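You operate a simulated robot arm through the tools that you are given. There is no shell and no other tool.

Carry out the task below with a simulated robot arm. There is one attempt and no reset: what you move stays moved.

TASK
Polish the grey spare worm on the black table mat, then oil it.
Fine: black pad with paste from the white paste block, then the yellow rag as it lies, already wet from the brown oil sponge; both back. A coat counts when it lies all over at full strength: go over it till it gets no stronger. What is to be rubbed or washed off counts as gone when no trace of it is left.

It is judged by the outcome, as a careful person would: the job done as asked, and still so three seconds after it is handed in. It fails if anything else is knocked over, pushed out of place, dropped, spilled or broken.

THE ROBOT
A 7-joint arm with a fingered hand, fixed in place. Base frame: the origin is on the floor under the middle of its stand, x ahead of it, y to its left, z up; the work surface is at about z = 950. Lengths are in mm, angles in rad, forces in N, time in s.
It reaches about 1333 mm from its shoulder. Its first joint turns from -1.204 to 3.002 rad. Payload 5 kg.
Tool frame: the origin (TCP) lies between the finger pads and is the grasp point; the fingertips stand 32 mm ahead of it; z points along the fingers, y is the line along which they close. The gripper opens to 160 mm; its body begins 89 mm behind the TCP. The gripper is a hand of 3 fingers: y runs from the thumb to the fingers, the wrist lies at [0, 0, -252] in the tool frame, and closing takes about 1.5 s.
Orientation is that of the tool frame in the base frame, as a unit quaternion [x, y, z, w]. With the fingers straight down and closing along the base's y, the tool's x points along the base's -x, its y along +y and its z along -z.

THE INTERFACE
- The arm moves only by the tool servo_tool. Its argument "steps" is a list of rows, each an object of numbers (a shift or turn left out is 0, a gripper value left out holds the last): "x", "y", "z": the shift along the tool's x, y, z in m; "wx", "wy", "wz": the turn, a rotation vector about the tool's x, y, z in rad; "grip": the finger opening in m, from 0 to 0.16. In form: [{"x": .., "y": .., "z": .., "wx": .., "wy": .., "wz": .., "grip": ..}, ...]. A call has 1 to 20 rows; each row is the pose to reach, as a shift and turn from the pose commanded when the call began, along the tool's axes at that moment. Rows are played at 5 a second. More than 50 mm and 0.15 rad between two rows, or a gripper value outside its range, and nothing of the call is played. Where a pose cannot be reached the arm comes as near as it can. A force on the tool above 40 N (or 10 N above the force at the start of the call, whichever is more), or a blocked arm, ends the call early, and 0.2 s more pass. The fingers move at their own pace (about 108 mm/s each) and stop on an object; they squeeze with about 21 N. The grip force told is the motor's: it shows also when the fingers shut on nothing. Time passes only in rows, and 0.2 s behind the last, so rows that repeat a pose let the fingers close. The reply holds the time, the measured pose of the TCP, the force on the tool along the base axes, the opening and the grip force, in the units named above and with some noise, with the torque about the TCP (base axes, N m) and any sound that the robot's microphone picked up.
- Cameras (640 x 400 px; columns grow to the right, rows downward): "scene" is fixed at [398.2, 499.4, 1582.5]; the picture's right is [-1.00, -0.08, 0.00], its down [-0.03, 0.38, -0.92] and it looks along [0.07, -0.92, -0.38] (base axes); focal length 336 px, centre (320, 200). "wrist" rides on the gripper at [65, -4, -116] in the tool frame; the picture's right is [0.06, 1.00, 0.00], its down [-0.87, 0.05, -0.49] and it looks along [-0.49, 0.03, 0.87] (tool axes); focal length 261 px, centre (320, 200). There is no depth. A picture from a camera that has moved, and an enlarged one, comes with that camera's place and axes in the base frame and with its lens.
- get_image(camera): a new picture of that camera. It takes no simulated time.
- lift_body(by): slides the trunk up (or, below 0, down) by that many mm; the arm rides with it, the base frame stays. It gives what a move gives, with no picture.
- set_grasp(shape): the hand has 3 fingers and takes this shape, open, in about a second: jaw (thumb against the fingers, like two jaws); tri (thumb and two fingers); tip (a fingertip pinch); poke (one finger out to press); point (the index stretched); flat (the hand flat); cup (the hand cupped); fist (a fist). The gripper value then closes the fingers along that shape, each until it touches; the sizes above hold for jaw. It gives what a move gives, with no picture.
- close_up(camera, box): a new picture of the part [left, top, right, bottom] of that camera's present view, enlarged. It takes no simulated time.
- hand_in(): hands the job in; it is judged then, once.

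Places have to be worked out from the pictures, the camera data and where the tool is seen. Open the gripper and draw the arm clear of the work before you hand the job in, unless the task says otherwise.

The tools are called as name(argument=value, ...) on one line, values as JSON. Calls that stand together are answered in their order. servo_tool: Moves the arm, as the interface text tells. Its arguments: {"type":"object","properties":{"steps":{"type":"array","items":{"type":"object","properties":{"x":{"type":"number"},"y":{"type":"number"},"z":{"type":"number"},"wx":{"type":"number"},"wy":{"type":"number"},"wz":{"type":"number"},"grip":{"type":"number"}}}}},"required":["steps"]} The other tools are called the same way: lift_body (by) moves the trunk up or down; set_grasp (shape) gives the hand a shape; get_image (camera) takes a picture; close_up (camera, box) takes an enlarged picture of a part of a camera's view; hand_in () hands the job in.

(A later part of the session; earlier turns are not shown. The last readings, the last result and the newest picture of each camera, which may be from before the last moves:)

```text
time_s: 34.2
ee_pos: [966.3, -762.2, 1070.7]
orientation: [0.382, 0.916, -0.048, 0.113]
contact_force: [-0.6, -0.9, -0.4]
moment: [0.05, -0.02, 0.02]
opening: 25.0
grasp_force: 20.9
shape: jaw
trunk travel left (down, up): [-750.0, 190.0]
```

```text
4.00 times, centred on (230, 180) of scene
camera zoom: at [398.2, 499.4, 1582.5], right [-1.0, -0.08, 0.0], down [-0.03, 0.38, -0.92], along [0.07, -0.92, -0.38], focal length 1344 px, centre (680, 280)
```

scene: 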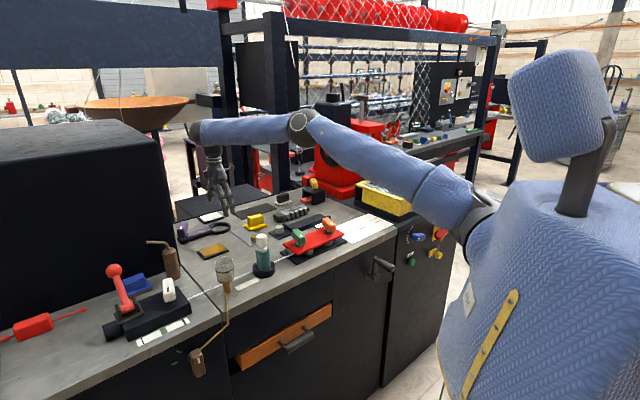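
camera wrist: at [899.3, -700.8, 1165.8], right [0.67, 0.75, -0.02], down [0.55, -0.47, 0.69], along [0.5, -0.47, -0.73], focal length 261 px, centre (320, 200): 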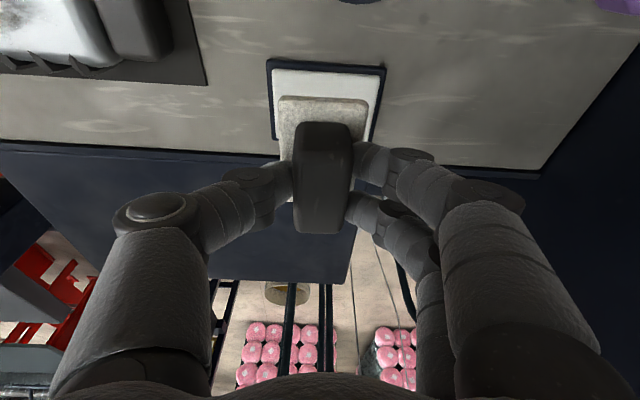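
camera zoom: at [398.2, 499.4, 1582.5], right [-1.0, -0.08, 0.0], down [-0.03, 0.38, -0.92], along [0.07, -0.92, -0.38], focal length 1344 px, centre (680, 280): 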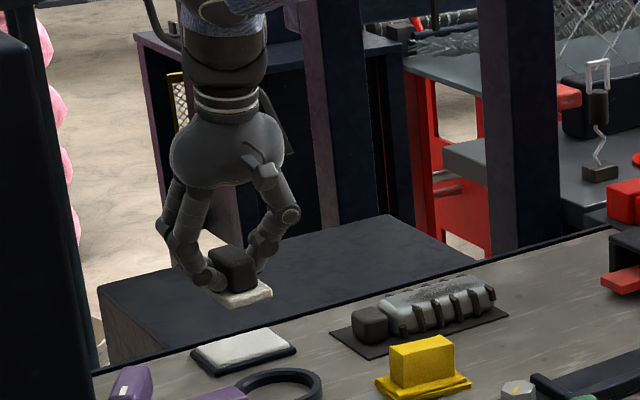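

The pad is over the block (block centre ≈ (967, -764)). I lower it toward the white face (z ≈ 961, expected contact at TCP z ≈ 1011), slowing near contact.

servo_tool(steps=[{"x": 0.0073, "z": 0.0291}, {"x": 0.0117, "z": 0.0466}, {"x": 0.0134, "z": 0.0534}, {"x": 0.0139, "z": 0.0553}, {"x": 0.0139, "z": 0.0553}])

get_image(camera="wrist")

close_up(camera="scene", box=[170, 180, 250, 230])

```text
time_s: 35.4
ee_pos: [964.0, -763.3, 1014.0]
orientation: [0.38, 0.917, -0.049, 0.113]
contact_force: [0.1, -0.1, -0.3]
moment: [-0.03, 0.01, -0.05]
opening: 25.0
grasp_force: 20.5
shape: jaw
out of reach, approached as far as the arm can: row 4, 5
trunk travel left (down, up): [-750.0, 190.0]
```

```text
taken
camera wrist: at [897.2, -699.5, 1109.1], right [0.67, 0.75, -0.02], down [0.55, -0.47, 0.69], along [0.51, -0.47, -0.72], focal length 261 px, centre (320, 200)
```

wrist: 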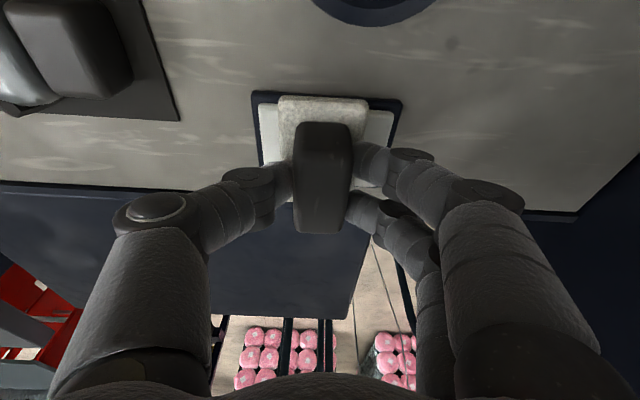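

```text
8.00 times, centred on (210, 205) of scene
camera zoom: at [398.2, 499.4, 1582.5], right [-1.0, -0.08, 0.0], down [-0.03, 0.38, -0.92], along [0.07, -0.92, -0.38], focal length 2688 px, centre (1200, 160)
```

zoom: 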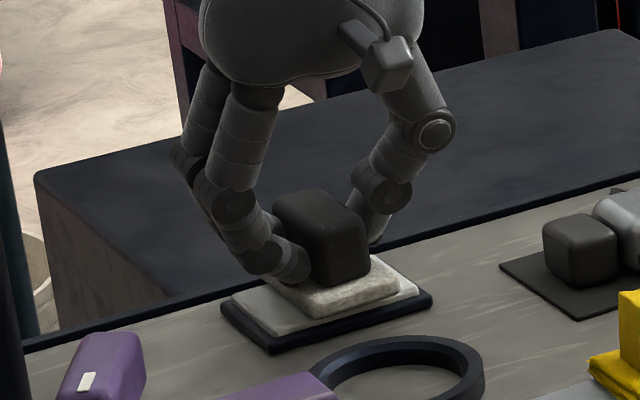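

At z = 1014 the pad is about 3 mm above the block and the arm is near its limit. I come in a few mm toward the robot and lower to contact.

servo_tool(steps=[{"x": 0.004, "y": -0.0007, "z": 0.0}, {"x": 0.005, "y": -0.0007, "z": 0.0024}, {"x": 0.0053, "y": -0.0007, "z": 0.0036}, {"x": 0.0053, "y": -0.0007, "z": 0.0036}])

```text
time_s: 36.4
ee_pos: [960.4, -758.2, 1011.4]
orientation: [0.38, 0.917, -0.049, 0.113]
contact_force: [5.5, -4.8, 14.8]
moment: [0.21, -0.37, -0.19]
opening: 25.9
grasp_force: 21.3
shape: jaw
trunk travel left (down, up): [-750.0, 190.0]
```

The pad presses on the paste with about 15 N. I ease off slightly and rub it in short strokes across the block to take up paste.

servo_tool(steps=[{"z": -0.0005}, {"y": 0.006, "z": -0.0005}, {"y": 0.012, "z": -0.0005}, {"y": 0.006, "z": -0.0005}, {"y": 0.0, "z": -0.0005}, {"y": -0.006, "z": -0.0005}, {"y": -0.012, "z": -0.0005}, {"y": -0.006, "z": -0.0005}, {"y": 0.0, "z": -0.0005}, {"x": 0.0048, "y": 0.006, "z": -0.0017}, {"x": 0.0048, "y": 0.012, "z": -0.0017}, {"y": 0.006, "z": -0.0005}, {"y": 0.0, "z": -0.0005}, {"y": -0.006, "z": -0.0005}, {"y": -0.012, "z": -0.0005}, {"y": -0.006, "z": -0.0005}, {"y": 0.0, "z": -0.0005}])

close_up(camera="scene", box=[170, 180, 250, 230])

```text
time_s: 40.0
ee_pos: [957.1, -761.7, 1011.5]
orientation: [0.381, 0.916, -0.05, 0.113]
contact_force: [-5.6, -9.0, 13.5]
moment: [-0.32, 0.19, -0.06]
opening: 26.5
grasp_force: 21.4
shape: jaw
out of reach, approached as far as the arm can: row 3
trunk travel left (down, up): [-750.0, 190.0]
```

```text
8.00 times, centred on (210, 205) of scene
camera zoom: at [398.2, 499.4, 1582.5], right [-1.0, -0.08, 0.0], down [-0.03, 0.38, -0.92], along [0.07, -0.92, -0.38], focal length 2688 px, centre (1200, 160)
```

zoom: 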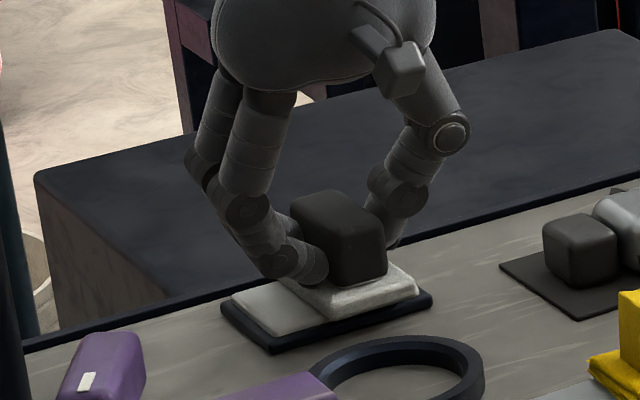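

The pad's felt looks whiter now. I lift it straight up off the block and look.

servo_tool(steps=[{"x": -0.0012, "z": -0.0049}, {"x": -0.0049, "z": -0.0194}, {"x": -0.0098, "z": -0.0388}, {"x": -0.0146, "z": -0.0582}, {"x": -0.0146, "z": -0.0582}])

close_up(camera="scene", box=[160, 165, 256, 225])

get_image(camera="wrist")

```text
time_s: 41.2
ee_pos: [959.5, -759.2, 1069.9]
orientation: [0.381, 0.916, -0.049, 0.111]
contact_force: [-0.1, -0.5, 0.0]
moment: [-0.01, 0.02, -0.01]
opening: 25.5
grasp_force: 21.3
shape: jaw
trunk travel left (down, up): [-750.0, 190.0]
```

```text
6.67 times, centred on (208, 195) of scene
camera zoom: at [398.2, 499.4, 1582.5], right [-1.0, -0.08, 0.0], down [-0.03, 0.38, -0.92], along [0.07, -0.92, -0.38], focal length 2240 px, centre (1067, 233)
```

zoom: 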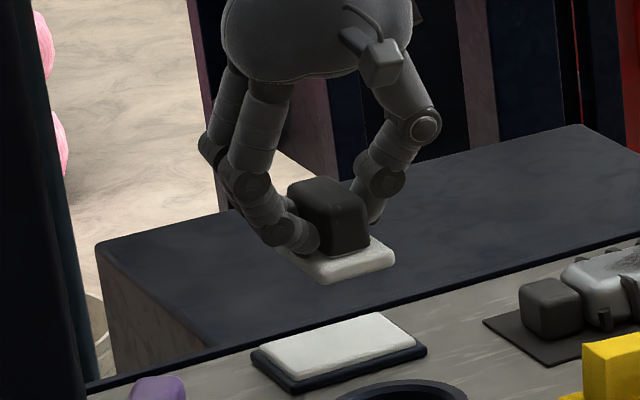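

```text
taken
camera wrist: at [894.4, -696.7, 1165.7], right [0.67, 0.75, -0.02], down [0.55, -0.47, 0.69], along [0.5, -0.47, -0.73], focal length 261 px, centre (320, 200)
```

wrist: 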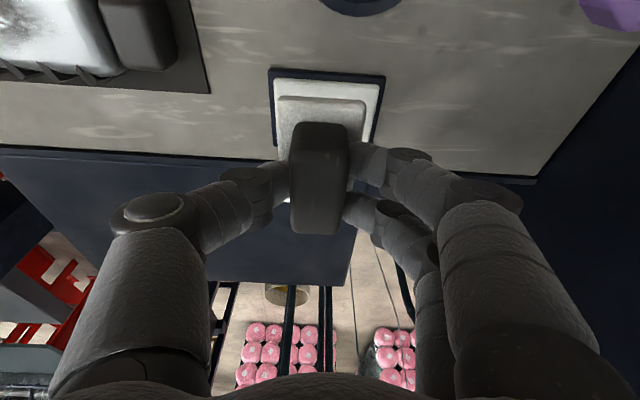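

The felt is now evenly white, so the pad is loaded. I carry it to above the worm (centre ≈ (782, -869)), turning the hand back 90° so the pad lies along the worm.

servo_tool(steps=[{"x": 0.0038, "y": -0.0171, "z": -0.0011, "wx": -0.0319, "wz": -0.127}, {"x": 0.0076, "y": -0.0342, "z": -0.0022, "wx": -0.0638, "wz": -0.254}, {"x": 0.0113, "y": -0.0513, "z": -0.0033, "wx": -0.0958, "wy": -0.001, "wz": -0.381}, {"x": 0.0151, "y": -0.0684, "z": -0.0043, "wx": -0.1277, "wy": -0.001, "wz": -0.508}, {"x": 0.0189, "y": -0.0855, "z": -0.0054, "wx": -0.1596, "wy": -0.001, "wz": -0.635}, {"x": 0.0227, "y": -0.1027, "z": -0.0065, "wx": -0.1915, "wy": -0.001, "wz": -0.762}, {"x": 0.0264, "y": -0.1198, "z": -0.0076, "wx": -0.2234, "wy": -0.001, "wz": -0.889}, {"x": 0.0302, "y": -0.1369, "z": -0.0087, "wx": -0.2553, "wy": -0.002, "wz": -1.016}, {"x": 0.034, "y": -0.154, "z": -0.0098, "wx": -0.2873, "wy": -0.002, "wz": -1.143}, {"x": 0.0378, "y": -0.1711, "z": -0.0108, "wx": -0.3192, "wy": -0.002, "wz": -1.27}, {"x": 0.0415, "y": -0.1882, "z": -0.0119, "wx": -0.3511, "wy": -0.002, "wz": -1.397}, {"x": 0.0453, "y": -0.2053, "z": -0.013, "wx": -0.383, "wy": -0.0025, "wz": -1.524}, {"x": 0.0453, "y": -0.2053, "z": -0.013, "wx": -0.383, "wy": -0.0025, "wz": -1.524}])

get_image(camera="wrist")

close_up(camera="scene", box=[200, 150, 320, 225])

```text
time_s: 44.0
ee_pos: [782.1, -869.9, 1071.9]
orientation: [-0.379, 0.917, 0.046, 0.112]
contact_force: [0.0, 0.1, -1.0]
moment: [-0.02, -0.02, 0.01]
opening: 25.3
grasp_force: 20.7
shape: jaw
trunk travel left (down, up): [-750.0, 190.0]
```

```text
taken
camera wrist: at [720.6, -936.7, 1168.3], right [-0.75, 0.66, -0.02], down [0.48, 0.55, 0.69], along [0.46, 0.51, -0.73], focal length 261 px, centre (320, 200)
```

wrist: 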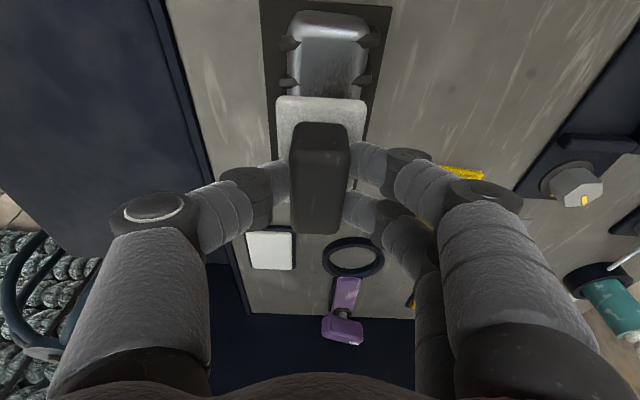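

```text
5.33 times, centred on (260, 188) of scene
camera zoom: at [398.2, 499.4, 1582.5], right [-1.0, -0.08, 0.0], down [-0.03, 0.38, -0.92], along [0.07, -0.92, -0.38], focal length 1792 px, centre (640, 267)
```

zoom: 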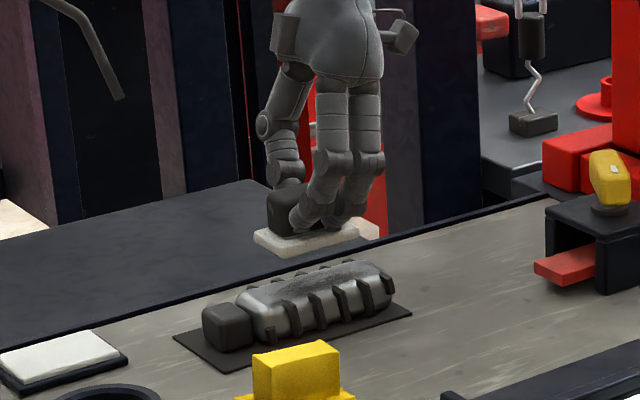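

The pad is aligned above the worm. I lower it slowly to find contact, expected near TCP z ≈ 1037.

servo_tool(steps=[{"x": 0.0036, "z": 0.0146}, {"x": 0.0066, "z": 0.0262}, {"x": 0.0075, "z": 0.0301}, {"x": 0.008, "z": 0.032}, {"x": 0.0083, "z": 0.033}, {"x": 0.0083, "z": 0.033}])

close_up(camera="scene", box=[210, 170, 306, 230])

```text
time_s: 45.4
ee_pos: [782.8, -871.4, 1038.9]
orientation: [-0.38, 0.917, 0.047, 0.111]
contact_force: [0.0, 0.7, -0.2]
moment: [0.02, 0.02, 0.02]
opening: 25.2
grasp_force: 21.1
shape: jaw
trunk travel left (down, up): [-750.0, 190.0]
```

```text
6.67 times, centred on (258, 200) of scene
camera zoom: at [398.2, 499.4, 1582.5], right [-1.0, -0.08, 0.0], down [-0.03, 0.38, -0.92], along [0.07, -0.92, -0.38], focal length 2240 px, centre (733, 200)
```

zoom: 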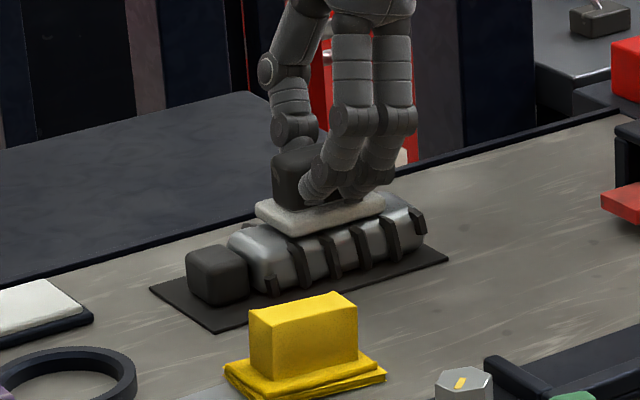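

Still no contact at z = 1039. I continue down in 1 mm steps.

servo_tool(steps=[{"x": 0.0002, "z": 0.001}, {"x": 0.0005, "z": 0.0019}, {"x": 0.0005, "z": 0.0019}])

servo_tool(steps=[{"x": 0.0002, "z": 0.001}, {"x": 0.0005, "z": 0.0019}, {"x": 0.0005, "z": 0.0019}])

```text
time_s: 46.2
ee_pos: [781.3, -871.0, 1036.1]
orientation: [-0.379, 0.917, 0.047, 0.112]
contact_force: [0.8, -0.8, -0.3]
moment: [0.02, -0.01, 0.0]
opening: 25.1
grasp_force: 20.8
shape: jaw
trunk travel left (down, up): [-750.0, 190.0]
```

```text
time_s: 47.0
ee_pos: [782.2, -869.4, 1034.9]
orientation: [-0.379, 0.917, 0.045, 0.112]
contact_force: [0.9, -1.5, 7.1]
moment: [0.05, 0.09, -0.03]
opening: 25.6
grasp_force: 20.5
shape: jaw
trunk travel left (down, up): [-750.0, 190.0]
```

Contact at z ≈ 1035 with 7 N. I make a first full stroke along the worm, ±36 mm from its middle.

servo_tool(steps=[{"x": -0.0087, "z": 0.0022}, {"x": -0.0175, "z": 0.0044}, {"x": -0.0262, "z": 0.0066}, {"x": -0.035, "z": 0.0088}, {"x": -0.0262, "z": 0.0066}, {"x": -0.0175, "z": 0.0044}, {"x": -0.0087, "z": 0.0022}, {"x": 0.0, "z": 0.0}, {"x": 0.0087, "z": -0.0022}, {"x": 0.0175, "z": -0.0044}, {"x": 0.0262, "z": -0.0066}, {"x": 0.035, "z": -0.0088}, {"x": 0.0262, "z": -0.0066}, {"x": 0.0175, "z": -0.0044}, {"x": 0.0087, "z": -0.0022}, {"x": 0.0, "z": 0.0}])

close_up(camera="scene", box=[210, 170, 306, 230])

get_image(camera="wrist")

```text
time_s: 50.4
ee_pos: [781.6, -869.6, 1034.4]
orientation: [-0.378, 0.918, 0.045, 0.112]
contact_force: [-2.9, -4.4, 8.3]
moment: [-0.06, 0.19, 0.08]
opening: 26.1
grasp_force: 20.9
shape: jaw
trunk travel left (down, up): [-750.0, 190.0]
```

```text
6.67 times, centred on (258, 200) of scene
camera zoom: at [398.2, 499.4, 1582.5], right [-1.0, -0.08, 0.0], down [-0.03, 0.38, -0.92], along [0.07, -0.92, -0.38], focal length 2240 px, centre (733, 200)
```

zoom: 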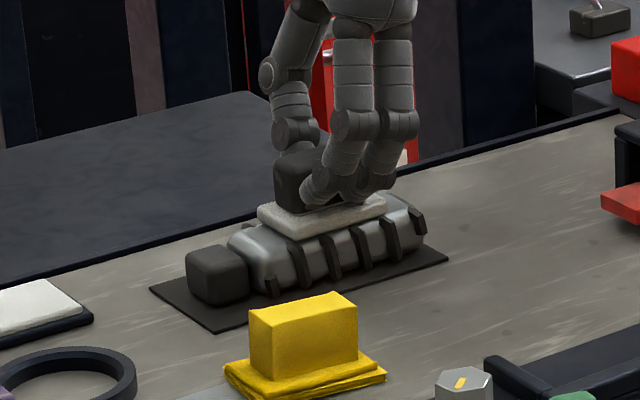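

```text
taken
camera wrist: at [719.8, -936.6, 1131.1], right [-0.75, 0.66, -0.02], down [0.48, 0.55, 0.69], along [0.46, 0.5, -0.73], focal length 261 px, centre (320, 200)
```

wrist: 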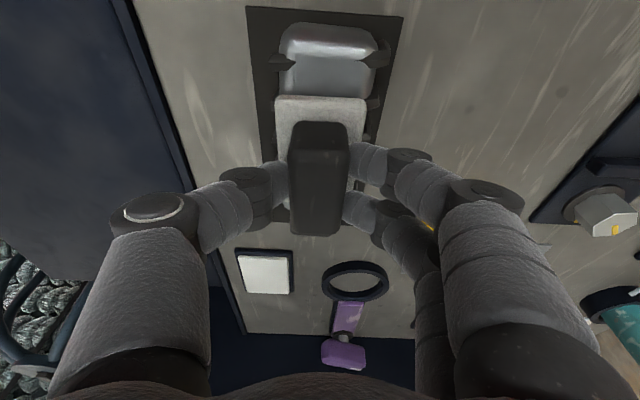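

The worm stayed in place and the pad still has paste. I stroke again with small sideways offsets so the edges are covered too.

servo_tool(steps=[{"x": -0.0087, "y": 0.003, "z": 0.0022}, {"x": -0.0204, "y": 0.005, "z": 0.0051}, {"x": -0.0291, "y": 0.005, "z": 0.0073}, {"x": -0.036, "y": 0.005, "z": 0.0091}, {"x": -0.0262, "y": 0.005, "z": 0.0066}, {"x": -0.0146, "y": 0.005, "z": 0.0037}, {"x": 0.0, "y": 0.005, "z": 0.0}, {"x": 0.0117, "y": 0.005, "z": -0.0029}, {"x": 0.0233, "y": 0.005, "z": -0.0059}, {"x": 0.036, "y": 0.005, "z": -0.0091}, {"x": 0.036, "y": 0.0, "z": -0.0091}, {"x": 0.036, "y": -0.005, "z": -0.0091}, {"x": 0.0262, "y": -0.005, "z": -0.0066}, {"x": 0.0146, "y": -0.005, "z": -0.0037}, {"x": 0.0, "y": -0.005, "z": 0.0}, {"x": -0.0146, "y": -0.005, "z": 0.0037}, {"x": -0.0262, "y": -0.005, "z": 0.0066}, {"x": -0.036, "y": -0.005, "z": 0.0091}, {"x": -0.036, "y": 0.0, "z": 0.0091}, {"x": -0.0262, "y": 0.0, "z": 0.0066}])

close_up(camera="scene", box=[210, 170, 306, 230])

```text
time_s: 54.6
ee_pos: [802.7, -849.5, 1035.6]
orientation: [-0.381, 0.917, 0.045, 0.112]
contact_force: [4.2, 3.3, 7.5]
moment: [0.23, 0.07, -0.1]
opening: 25.6
grasp_force: 21.1
shape: jaw
trunk travel left (down, up): [-750.0, 190.0]
```

```text
6.67 times, centred on (258, 200) of scene
camera zoom: at [398.2, 499.4, 1582.5], right [-1.0, -0.08, 0.0], down [-0.03, 0.38, -0.92], along [0.07, -0.92, -0.38], focal length 2240 px, centre (733, 200)
```

zoom: 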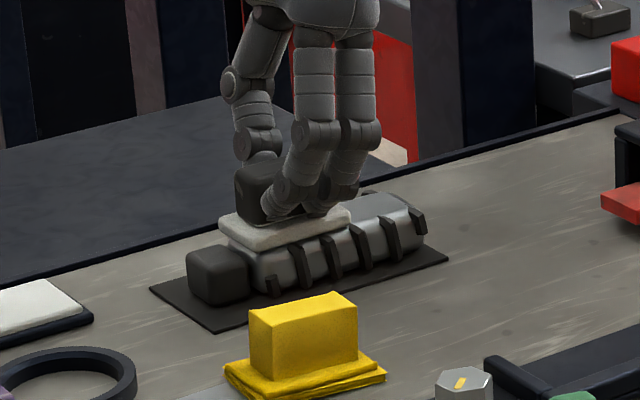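

I lift the pad well up and back a little to inspect the worm's upper face.

servo_tool(steps=[{"x": -0.0024, "z": -0.0097}, {"x": -0.008, "z": -0.045}, {"x": -0.012, "z": -0.09}, {"x": -0.015, "z": -0.135}, {"x": -0.018, "z": -0.18}, {"x": -0.02, "z": -0.22}, {"x": -0.02, "z": -0.253}, {"x": -0.02, "z": -0.253}])

get_image(camera="wrist")

close_up(camera="scene", box=[210, 170, 306, 230])

close_up(camera="wrist", box=[240, 0, 400, 100])

```text
time_s: 56.4
ee_pos: [771.1, -881.6, 1284.2]
orientation: [-0.378, 0.918, 0.046, 0.112]
contact_force: [-0.3, -0.6, -0.6]
moment: [0.01, 0.0, 0.0]
opening: 25.6
grasp_force: 20.9
shape: jaw
trunk travel left (down, up): [-750.0, 190.0]
```

```text
taken
camera wrist: at [710.5, -948.4, 1380.4], right [-0.75, 0.67, -0.01], down [0.48, 0.55, 0.69], along [0.46, 0.5, -0.73], focal length 261 px, centre (320, 200)
```

wrist: 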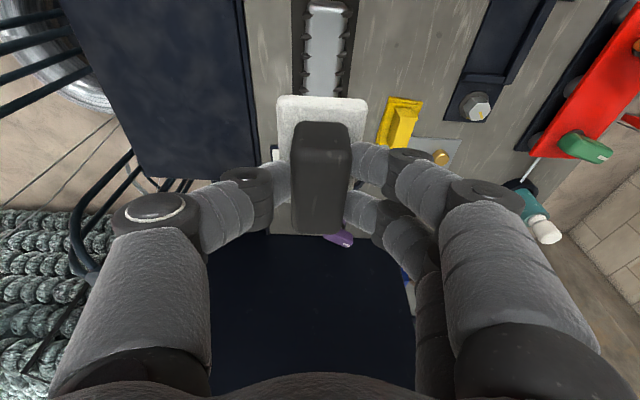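

```text
6.67 times, centred on (258, 200) of scene
camera zoom: at [398.2, 499.4, 1582.5], right [-1.0, -0.08, 0.0], down [-0.03, 0.38, -0.92], along [0.07, -0.92, -0.38], focal length 2240 px, centre (733, 200)
```

zoom: 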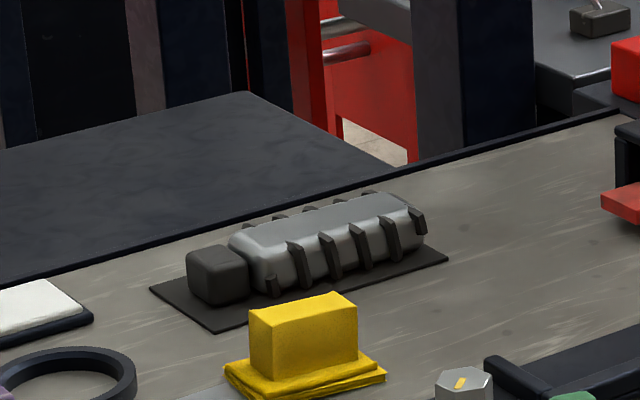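

```text
4.00 times, centred on (320, 50) of wrist
camera zoom: at [710.5, -948.4, 1380.4], right [-0.75, 0.67, -0.01], down [0.48, 0.55, 0.69], along [0.46, 0.5, -0.73], focal length 1043 px, centre (320, 800)
```

zoom: 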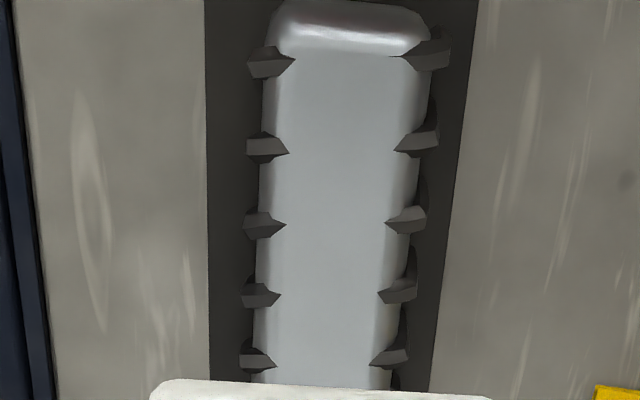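

The worn patch is gone over all of the visible face, and it looks even. To be sure of full strength I go down again for further passes and then compare.

servo_tool(steps=[{"x": 0.0073, "z": 0.0395}, {"x": 0.0146, "z": 0.079}, {"x": 0.0219, "z": 0.1184}, {"x": 0.0292, "z": 0.1578}, {"x": 0.0365, "z": 0.1973}, {"x": 0.0425, "z": 0.2318}, {"x": 0.0438, "z": 0.2367}, {"x": 0.0455, "z": 0.2435}, {"x": 0.0462, "z": 0.2464}, {"x": 0.0462, "z": 0.2464}])

```text
time_s: 58.6
ee_pos: [781.9, -870.8, 1036.3]
orientation: [-0.379, 0.917, 0.046, 0.113]
contact_force: [0.7, 0.5, 7.0]
moment: [0.05, 0.16, -0.01]
opening: 25.8
grasp_force: 21.1
shape: jaw
trunk travel left (down, up): [-750.0, 190.0]
```

Contact again at 7 N. I run two more full passes with sideways offsets of ±7 mm.

servo_tool(steps=[{"x": -0.0097, "y": 0.004, "z": 0.0024}, {"x": -0.0204, "y": 0.007, "z": 0.0051}, {"x": -0.0291, "y": 0.007, "z": 0.0073}, {"x": -0.0379, "y": 0.007, "z": 0.0096}, {"x": -0.0262, "y": 0.007, "z": 0.0066}, {"x": -0.0146, "y": 0.007, "z": 0.0037}, {"x": 0.0, "y": 0.007, "z": 0.0}, {"x": 0.0117, "y": 0.007, "z": -0.0029}, {"x": 0.0233, "y": 0.007, "z": -0.0059}, {"x": 0.0379, "y": 0.007, "z": -0.0096}, {"x": 0.0379, "y": 0.0, "z": -0.0096}, {"x": 0.0379, "y": -0.007, "z": -0.0096}, {"x": 0.0262, "y": -0.007, "z": -0.0066}, {"x": 0.0146, "y": -0.007, "z": -0.0037}, {"x": 0.0, "y": -0.007, "z": 0.0}, {"x": -0.0146, "y": -0.007, "z": 0.0037}, {"x": -0.0262, "y": -0.007, "z": 0.0066}, {"x": -0.0379, "y": -0.007, "z": 0.0096}, {"x": -0.0379, "y": 0.0, "z": 0.0096}, {"x": -0.0262, "y": 0.0, "z": 0.0066}])

servo_tool(steps=[{"x": 0.0117, "z": -0.0029}, {"x": 0.0233, "z": -0.0059}, {"x": 0.035, "z": -0.0088}, {"x": 0.0467, "z": -0.0118}, {"x": 0.0583, "z": -0.0147}, {"x": 0.0641, "z": -0.0162}, {"x": 0.0524, "z": -0.0132}, {"x": 0.0408, "z": -0.0103}, {"x": 0.0291, "z": -0.0073}, {"x": 0.0175, "z": -0.0044}, {"x": 0.0058, "z": -0.0015}, {"x": -0.0117, "z": 0.0029}, {"x": 0.0, "z": 0.0}, {"x": 0.0117, "z": -0.0029}, {"x": 0.0262, "z": -0.0066}])

```text
time_s: 62.8
ee_pos: [801.5, -849.3, 1034.9]
orientation: [-0.38, 0.917, 0.046, 0.112]
contact_force: [4.2, 4.7, 7.3]
moment: [0.19, 0.11, -0.14]
opening: 25.4
grasp_force: 21.4
shape: jaw
trunk travel left (down, up): [-750.0, 190.0]
```

```text
time_s: 66.0
ee_pos: [781.4, -869.6, 1035.2]
orientation: [-0.378, 0.918, 0.045, 0.111]
contact_force: [3.5, 2.4, 6.3]
moment: [0.11, 0.06, -0.13]
opening: 25.8
grasp_force: 21.1
shape: jaw
trunk travel left (down, up): [-750.0, 190.0]
```

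I lift again to inspect, first the far part, then the tang end of the face.

servo_tool(steps=[{"x": -0.0024, "z": -0.0097}, {"x": -0.01, "z": -0.045}, {"x": -0.02, "z": -0.09}, {"x": -0.029, "z": -0.135}, {"x": -0.037, "z": -0.18}, {"x": -0.042, "z": -0.22}, {"x": -0.0453, "z": -0.2463}, {"x": -0.0453, "z": -0.2463}])

close_up(camera="wrist", box=[240, 0, 400, 100])

close_up(camera="scene", box=[226, 180, 290, 220])

servo_tool(steps=[{"x": -0.02, "z": 0.005}, {"x": -0.04, "z": 0.01}, {"x": -0.04, "z": 0.01}])

close_up(camera="wrist", box=[240, 0, 400, 100])

```text
time_s: 67.8
ee_pos: [770.1, -882.1, 1284.2]
orientation: [-0.378, 0.918, 0.046, 0.112]
contact_force: [-0.1, 0.3, -2.2]
moment: [0.0, -0.01, 0.02]
opening: 25.5
grasp_force: 21.1
shape: jaw
trunk travel left (down, up): [-750.0, 190.0]
```

```text
4.00 times, centred on (320, 50) of wrist
camera zoom: at [708.9, -949.2, 1380.4], right [-0.75, 0.67, -0.01], down [0.48, 0.55, 0.69], along [0.46, 0.5, -0.73], focal length 1043 px, centre (320, 800)
```

zoom: 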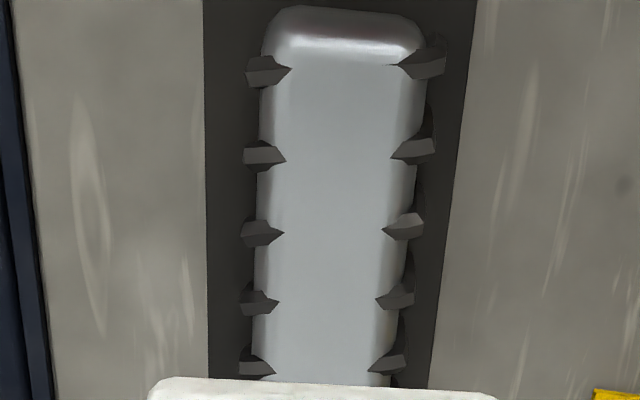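

```text
10.00 times, centred on (258, 200) of scene
camera zoom: at [398.2, 499.4, 1582.5], right [-1.0, -0.08, 0.0], down [-0.03, 0.38, -0.92], along [0.07, -0.92, -0.38], focal length 3360 px, centre (940, 200)
```

zoom: 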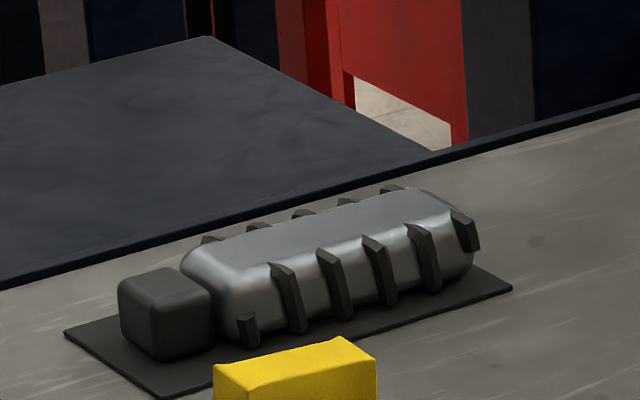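

```text
time_s: 68.6
ee_pos: [798.2, -853.0, 1283.6]
orientation: [-0.379, 0.917, 0.046, 0.112]
contact_force: [0.4, -0.3, -0.9]
moment: [0.02, 0.0, 0.03]
opening: 25.4
grasp_force: 21.1
shape: jaw
trunk travel left (down, up): [-750.0, 190.0]
```

```text
4.00 times, centred on (320, 50) of wrist
camera zoom: at [737.4, -920.1, 1380.3], right [-0.75, 0.66, -0.02], down [0.48, 0.55, 0.69], along [0.46, 0.5, -0.73], focal length 1043 px, centre (320, 800)
```

zoom: 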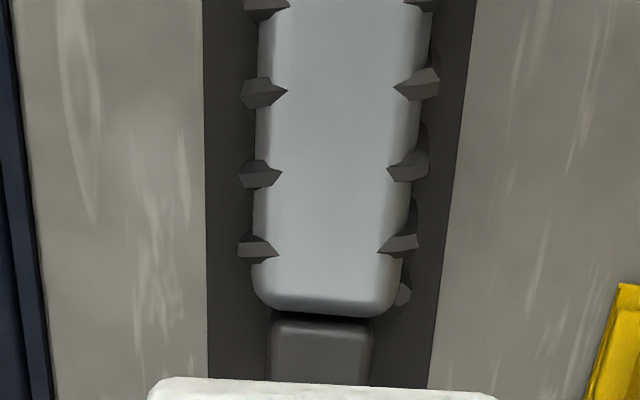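

The face looks even in both views. I enlarge the scene view further to check the ends and edges for any remaining difference.

close_up(camera="scene", box=[240, 192, 272, 212])

close_up(camera="wrist", box=[288, 0, 368, 50])

close_up(camera="wrist", box=[288, 45, 368, 95])

```text
16.00 times, centred on (256, 202) of scene
camera zoom: at [398.2, 499.4, 1582.5], right [-1.0, -0.08, 0.0], down [-0.03, 0.38, -0.92], along [0.07, -0.92, -0.38], focal length 5376 px, centre (1344, 168)
```

zoom: 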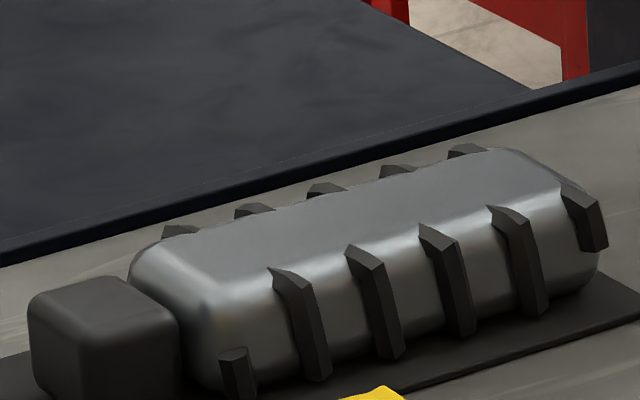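

```text
8.00 times, centred on (328, 25) of wrist
camera zoom: at [737.4, -920.1, 1380.3], right [-0.75, 0.66, -0.02], down [0.48, 0.55, 0.69], along [0.46, 0.5, -0.73], focal length 2085 px, centre (256, 1600)
```

zoom: 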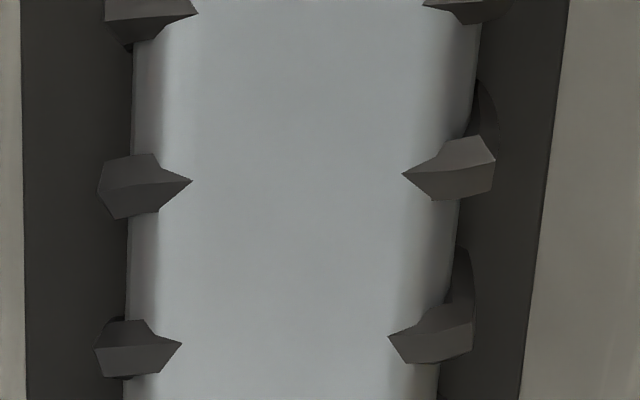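

```text
8.00 times, centred on (328, 70) of wrist
camera zoom: at [737.4, -920.1, 1380.3], right [-0.75, 0.66, -0.02], down [0.48, 0.55, 0.69], along [0.46, 0.5, -0.73], focal length 2085 px, centre (256, 1240)
```

zoom: 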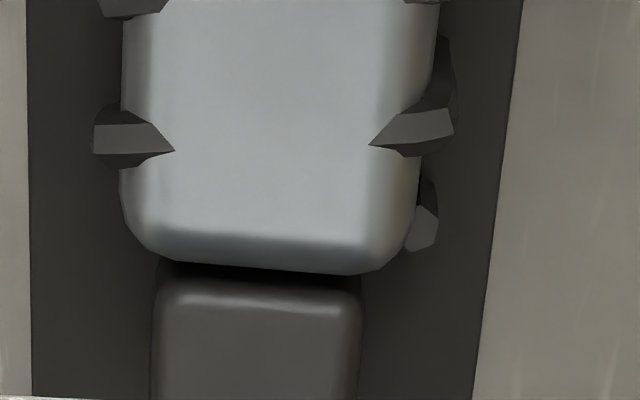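

The face is even, with no trace of the worn patch. To make sure it is at full strength I do one more full set of passes and compare again.

servo_tool(steps=[{"x": 0.0142, "z": 0.038}, {"x": 0.0284, "z": 0.076}, {"x": 0.0426, "z": 0.114}, {"x": 0.0568, "z": 0.152}, {"x": 0.071, "z": 0.19}, {"x": 0.082, "z": 0.2235}, {"x": 0.0845, "z": 0.2332}, {"x": 0.0853, "z": 0.2363}, {"x": 0.0853, "z": 0.2365}])

servo_tool(steps=[{"x": -0.0097, "y": 0.004, "z": 0.0024}, {"x": -0.0204, "y": 0.007, "z": 0.0051}, {"x": -0.0291, "y": 0.007, "z": 0.0073}, {"x": -0.0388, "y": 0.007, "z": 0.0098}, {"x": -0.0262, "y": 0.007, "z": 0.0066}, {"x": -0.0146, "y": 0.007, "z": 0.0037}, {"x": 0.0, "y": 0.007, "z": 0.0}, {"x": 0.0117, "y": 0.007, "z": -0.0029}, {"x": 0.0233, "y": 0.007, "z": -0.0059}, {"x": 0.0388, "y": 0.007, "z": -0.0098}, {"x": 0.0388, "y": 0.0, "z": -0.0098}, {"x": 0.0388, "y": -0.007, "z": -0.0098}, {"x": 0.0262, "y": -0.007, "z": -0.0066}, {"x": 0.0146, "y": -0.007, "z": -0.0037}, {"x": 0.0, "y": -0.007, "z": 0.0}, {"x": -0.0146, "y": -0.007, "z": 0.0037}, {"x": -0.0262, "y": -0.007, "z": 0.0066}, {"x": -0.0388, "y": -0.007, "z": 0.0098}, {"x": -0.0388, "y": 0.0, "z": 0.0098}, {"x": -0.0262, "y": 0.0, "z": 0.0066}])

servo_tool(steps=[{"x": 0.0117, "z": -0.0029}, {"x": 0.0233, "z": -0.0059}, {"x": 0.035, "z": -0.0088}, {"x": 0.0467, "z": -0.0118}, {"x": 0.0583, "z": -0.0147}, {"x": 0.065, "z": -0.0164}, {"x": 0.0524, "z": -0.0132}, {"x": 0.0408, "z": -0.0103}, {"x": 0.0291, "z": -0.0073}, {"x": 0.0175, "z": -0.0044}, {"x": 0.0058, "z": -0.0015}, {"x": -0.0117, "z": 0.0029}, {"x": 0.0, "z": 0.0}, {"x": 0.0117, "z": -0.0029}, {"x": 0.0262, "z": -0.0066}])

```text
time_s: 70.6
ee_pos: [781.8, -871.0, 1036.3]
orientation: [-0.379, 0.917, 0.046, 0.112]
contact_force: [-0.9, 0.0, 5.2]
moment: [0.03, 0.19, -0.01]
opening: 25.6
grasp_force: 21.1
shape: jaw
trunk travel left (down, up): [-750.0, 190.0]
```

```text
time_s: 74.8
ee_pos: [803.0, -849.7, 1034.5]
orientation: [-0.379, 0.917, 0.046, 0.112]
contact_force: [4.5, 5.7, 7.4]
moment: [0.13, 0.12, -0.12]
opening: 25.8
grasp_force: 20.8
shape: jaw
trunk travel left (down, up): [-750.0, 190.0]
```

```text
time_s: 78.0
ee_pos: [781.3, -869.2, 1035.6]
orientation: [-0.379, 0.917, 0.045, 0.112]
contact_force: [1.2, 1.4, 1.8]
moment: [0.02, 0.01, -0.07]
opening: 25.8
grasp_force: 20.5
shape: jaw
trunk travel left (down, up): [-750.0, 190.0]
```

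I lift to the same viewpoints again for comparison.

servo_tool(steps=[{"x": -0.0024, "z": -0.0097}, {"x": -0.01, "z": -0.045}, {"x": -0.02, "z": -0.09}, {"x": -0.029, "z": -0.135}, {"x": -0.037, "z": -0.18}, {"x": -0.042, "z": -0.22}, {"x": -0.0453, "z": -0.2463}, {"x": -0.0453, "z": -0.2463}])

close_up(camera="wrist", box=[240, 0, 400, 100])

close_up(camera="scene", box=[240, 192, 272, 212])

servo_tool(steps=[{"x": -0.02, "z": 0.005}, {"x": -0.04, "z": 0.01}, {"x": -0.04, "z": 0.01}])

close_up(camera="wrist", box=[240, 0, 400, 100])

get_image(camera="wrist")

```text
time_s: 79.8
ee_pos: [771.7, -881.6, 1283.9]
orientation: [-0.379, 0.918, 0.046, 0.112]
contact_force: [0.1, 0.1, -0.9]
moment: [0.04, 0.01, -0.04]
opening: 25.3
grasp_force: 21.1
shape: jaw
trunk travel left (down, up): [-750.0, 190.0]
```

```text
4.00 times, centred on (320, 50) of wrist
camera zoom: at [709.8, -948.1, 1380.6], right [-0.75, 0.67, -0.01], down [0.48, 0.55, 0.69], along [0.46, 0.5, -0.73], focal length 1043 px, centre (320, 800)
```

zoom: 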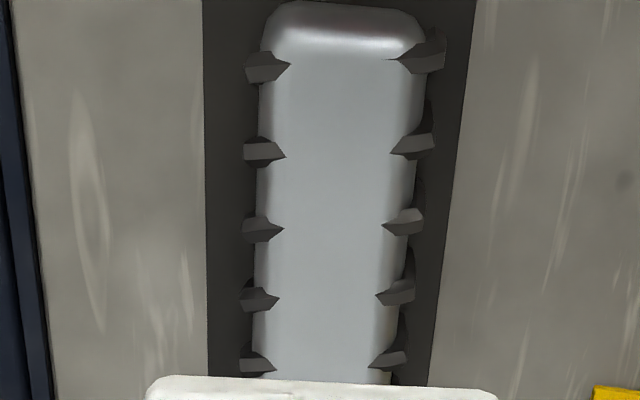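

```text
16.00 times, centred on (256, 202) of scene
camera zoom: at [398.2, 499.4, 1582.5], right [-1.0, -0.08, 0.0], down [-0.03, 0.38, -0.92], along [0.07, -0.92, -0.38], focal length 5376 px, centre (1344, 168)
```

zoom: 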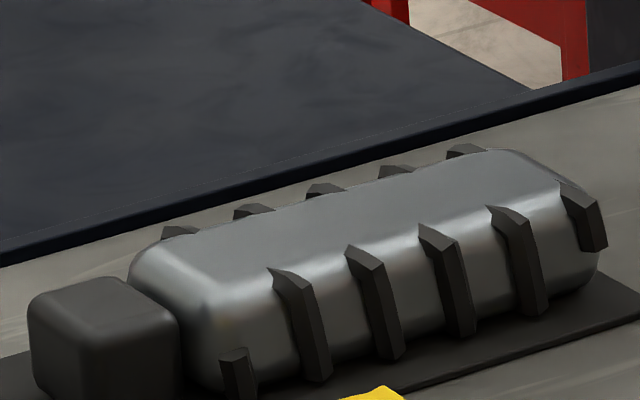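

```text
time_s: 80.6
ee_pos: [800.4, -851.8, 1284.5]
orientation: [-0.379, 0.917, 0.047, 0.112]
contact_force: [-0.2, 0.3, -1.4]
moment: [0.0, -0.03, -0.02]
opening: 25.4
grasp_force: 21.2
shape: jaw
trunk travel left (down, up): [-750.0, 190.0]
```

```text
4.00 times, centred on (320, 50) of wrist
camera zoom: at [737.8, -919.0, 1380.5], right [-0.75, 0.67, -0.02], down [0.48, 0.55, 0.69], along [0.46, 0.5, -0.73], focal length 1043 px, centre (320, 800)
```

zoom: 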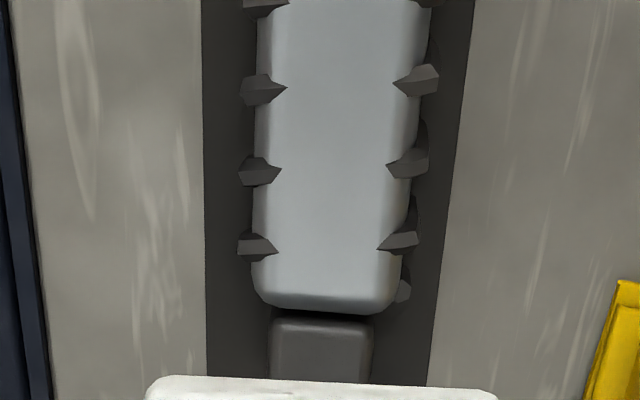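

```text
taken
camera wrist: at [737.8, -919.0, 1380.5], right [-0.75, 0.67, -0.02], down [0.48, 0.55, 0.69], along [0.46, 0.5, -0.73], focal length 261 px, centre (320, 200)
```

wrist: 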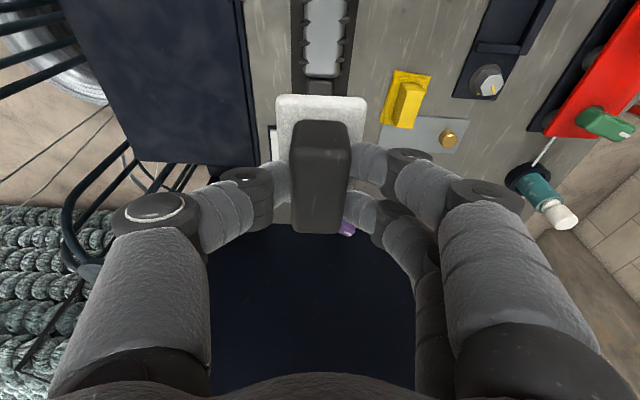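

There is no further change between the last two sets, so the polish is at full strength. I take the pad back above its place at (685, -954).

servo_tool(steps=[{"x": 0.029, "y": 0.0013, "z": 0.0258}, {"x": 0.0581, "y": 0.0025, "z": 0.0516}, {"x": 0.0871, "y": 0.0038, "z": 0.0774}, {"x": 0.1162, "y": 0.005, "z": 0.1031}, {"x": 0.1452, "y": 0.0063, "z": 0.1289}, {"x": 0.1743, "y": 0.0075, "z": 0.1547}, {"x": 0.2033, "y": 0.0088, "z": 0.1805}, {"x": 0.2033, "y": 0.0088, "z": 0.1805}])

close_up(camera="scene", box=[230, 150, 350, 225])

get_image(camera="wrist")

```text
time_s: 82.4
ee_pos: [685.9, -953.9, 1061.9]
orientation: [-0.379, 0.917, 0.045, 0.111]
contact_force: [0.2, 0.9, -1.0]
moment: [-0.01, 0.01, 0.05]
opening: 25.2
grasp_force: 20.4
shape: jaw
trunk travel left (down, up): [-750.0, 190.0]
```

```text
5.33 times, centred on (290, 188) of scene
camera zoom: at [398.2, 499.4, 1582.5], right [-1.0, -0.08, 0.0], down [-0.03, 0.38, -0.92], along [0.07, -0.92, -0.38], focal length 1792 px, centre (480, 267)
```

zoom: 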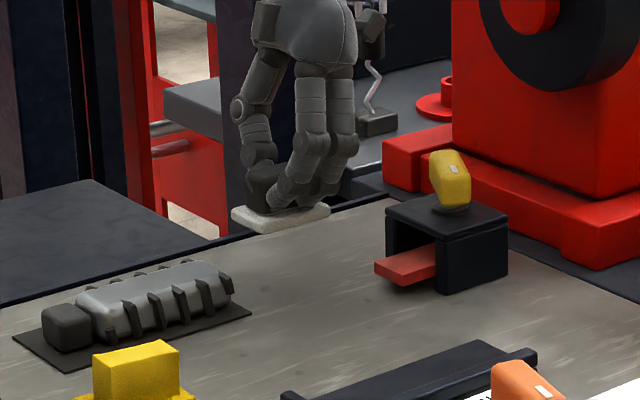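

```text
taken
camera wrist: at [623.5, -1020.4, 1158.4], right [-0.75, 0.66, -0.02], down [0.48, 0.55, 0.69], along [0.46, 0.5, -0.73], focal length 261 px, centre (320, 200)
```

wrist: 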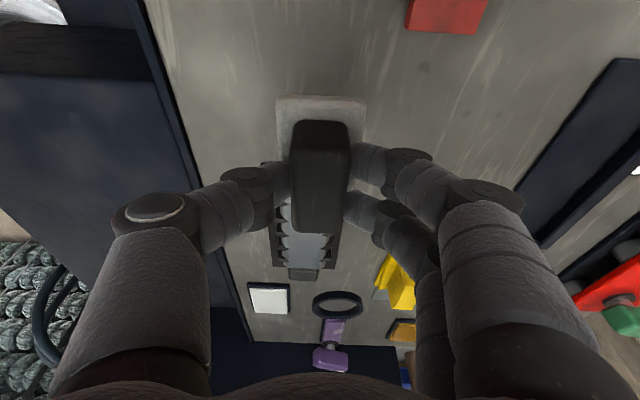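

The pad is over its old place. I lower it straight down to the bench.

servo_tool(steps=[{"x": 0.0072, "z": 0.0291}, {"x": 0.012, "z": 0.0485}, {"x": 0.0138, "z": 0.0557}, {"x": 0.0145, "z": 0.0586}, {"x": 0.0148, "z": 0.0596}, {"x": 0.0148, "z": 0.0596}])

```text
time_s: 83.8
ee_pos: [685.1, -954.5, 997.6]
orientation: [-0.379, 0.917, 0.046, 0.112]
contact_force: [-0.3, -0.5, 0.8]
moment: [-0.04, 0.1, 0.05]
opening: 25.2
grasp_force: 21.2
shape: jaw
trunk travel left (down, up): [-750.0, 190.0]
```

Nearly in contact; one more millimetre to seat it.

servo_tool(steps=[{"x": 0.0002, "z": 0.001}, {"x": 0.0002, "z": 0.001}])

```text
time_s: 84.4
ee_pos: [684.7, -954.3, 998.6]
orientation: [-0.38, 0.917, 0.045, 0.112]
contact_force: [0.9, -1.4, 5.3]
moment: [-0.01, 0.17, 0.02]
opening: 25.2
grasp_force: 21.1
shape: jaw
trunk travel left (down, up): [-750.0, 190.0]
```

It presses lightly on the bench. I open the fingers and rise straight up.

servo_tool(steps=[{"grip": 0.03}, {"grip": 0.045}, {"grip": 0.06}, {"grip": 0.075}, {"grip": 0.08}, {"x": -0.0048, "z": -0.0194, "grip": 0.08}, {"x": -0.0096, "z": -0.0388, "grip": 0.08}, {"x": -0.0192, "z": -0.0775, "grip": 0.08}, {"x": -0.0289, "z": -0.1163, "grip": 0.08}, {"x": -0.0289, "z": -0.1163, "grip": 0.08}])

get_image(camera="wrist")

close_up(camera="scene", box=[190, 160, 350, 260])

```text
time_s: 86.6
ee_pos: [684.8, -955.4, 1115.6]
orientation: [-0.378, 0.918, 0.045, 0.112]
contact_force: [0.0, 0.0, -0.5]
moment: [0.0, 0.01, 0.01]
opening: 79.3
grasp_force: 0.1
shape: jaw
trunk travel left (down, up): [-750.0, 190.0]
```

```text
taken
camera wrist: at [623.3, -1022.5, 1212.4], right [-0.75, 0.67, -0.01], down [0.48, 0.55, 0.69], along [0.46, 0.51, -0.73], focal length 261 px, centre (320, 200)
```

wrist: 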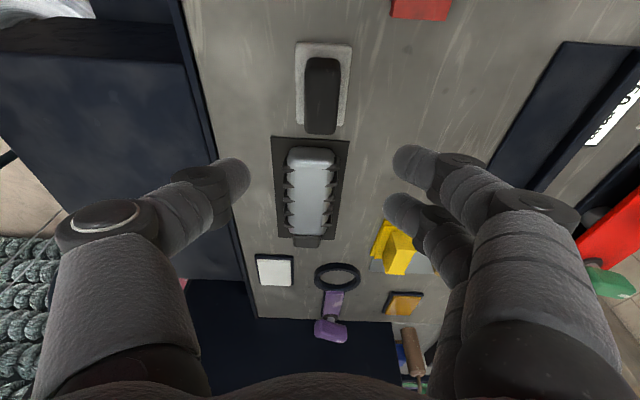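

```text
4.00 times, centred on (270, 210) of scene
camera zoom: at [398.2, 499.4, 1582.5], right [-1.0, -0.08, 0.0], down [-0.03, 0.38, -0.92], along [0.07, -0.92, -0.38], focal length 1344 px, centre (520, 160)
```

zoom: 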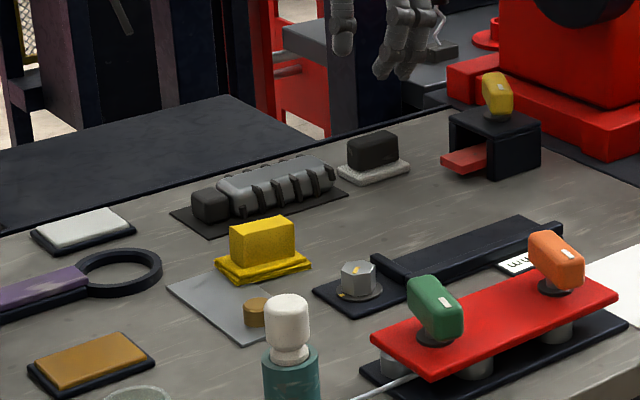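

The pad stands back in its place and nothing else moved. Now the rag: I straighten the hand and move to view it at close range.

servo_tool(steps=[{"x": -0.0234, "y": 0.0219, "z": 0.0, "wy": 0.0405, "grip": 0.09}, {"x": -0.0467, "y": 0.0438, "z": 0.0, "wy": 0.081, "grip": 0.1}, {"x": -0.0701, "y": 0.0657, "z": 0.015, "wy": 0.1215, "grip": 0.11}, {"x": -0.0935, "y": 0.0875, "z": 0.03, "wy": 0.162, "grip": 0.12}, {"x": -0.1168, "y": 0.1094, "z": 0.045, "wy": 0.2025, "grip": 0.12}, {"x": -0.1402, "y": 0.1313, "z": 0.0605, "wy": 0.243, "grip": 0.12}, {"x": -0.1402, "y": 0.1313, "z": 0.0605, "wy": 0.243, "grip": 0.12}])

get_image(camera="wrist")

close_up(camera="wrist", box=[240, 130, 400, 230])

```text
time_s: 88.2
ee_pos: [699.2, -756.9, 1091.0]
orientation: [-0.381, 0.925, 0.001, 0.0]
contact_force: [-0.9, 0.6, 0.0]
moment: [0.03, 0.01, 0.01]
opening: 119.7
grasp_force: 0.1
shape: jaw
trunk travel left (down, up): [-750.0, 190.0]
```

```text
taken
camera wrist: at [655.4, -804.5, 1206.5], right [-0.75, 0.66, 0.0], down [0.58, 0.65, 0.49], along [0.33, 0.37, -0.87], focal length 261 px, centre (320, 200)
```

wrist: 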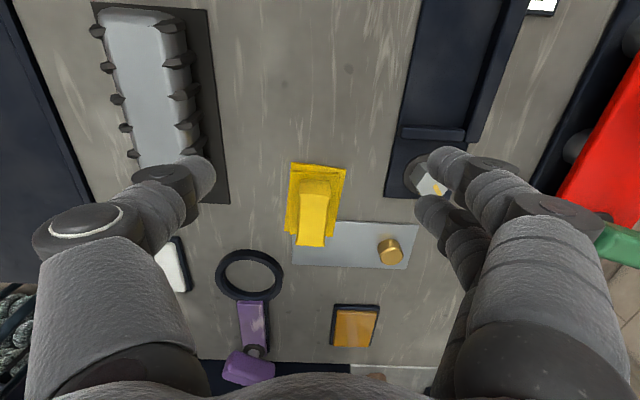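

```text
4.00 times, centred on (320, 180) of wrist
camera zoom: at [655.4, -804.5, 1206.5], right [-0.75, 0.66, 0.0], down [0.58, 0.65, 0.49], along [0.33, 0.37, -0.87], focal length 1043 px, centre (320, 280)
```

zoom: 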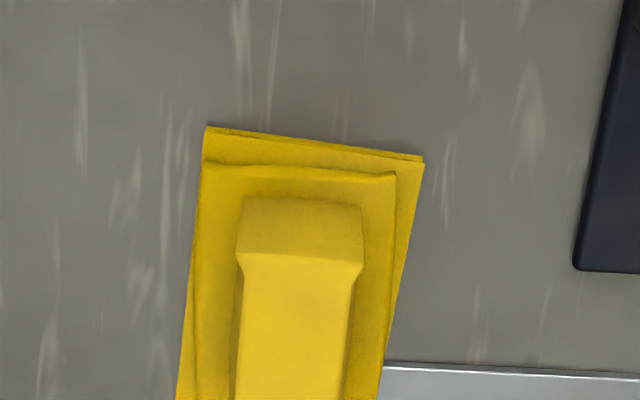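

I enlarge the whole rag with its handle to fix its pose.

close_up(camera="wrist", box=[240, 155, 400, 255])

close_up(camera="scene", box=[220, 200, 284, 240])

```text
4.00 times, centred on (320, 205) of wrist
camera zoom: at [655.4, -804.5, 1206.5], right [-0.75, 0.66, 0.0], down [0.58, 0.65, 0.49], along [0.33, 0.37, -0.87], focal length 1043 px, centre (320, 180)
```

zoom: 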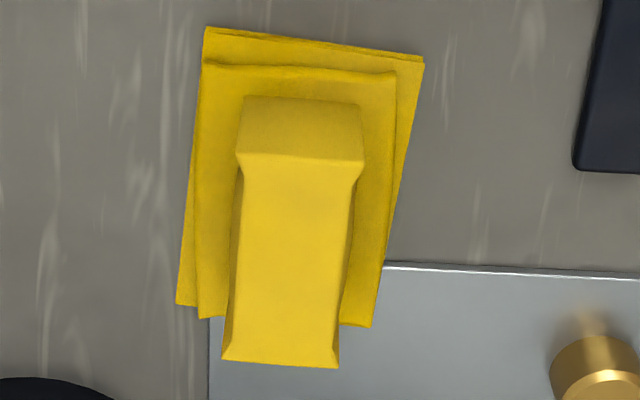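

```text
10.00 times, centred on (252, 220) of scene
camera zoom: at [398.2, 499.4, 1582.5], right [-1.0, -0.08, 0.0], down [-0.03, 0.38, -0.92], along [0.07, -0.92, -0.38], focal length 3360 px, centre (1000, 0)
```

zoom: 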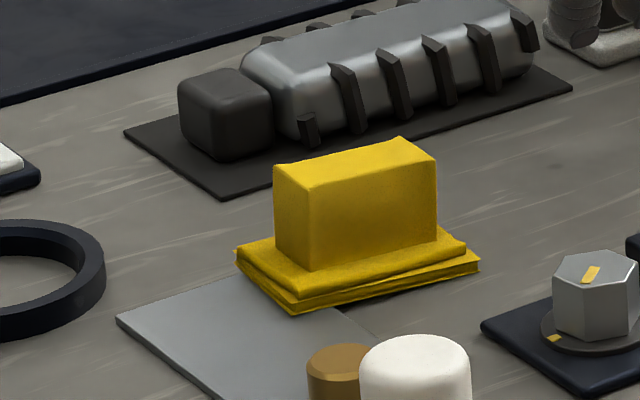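

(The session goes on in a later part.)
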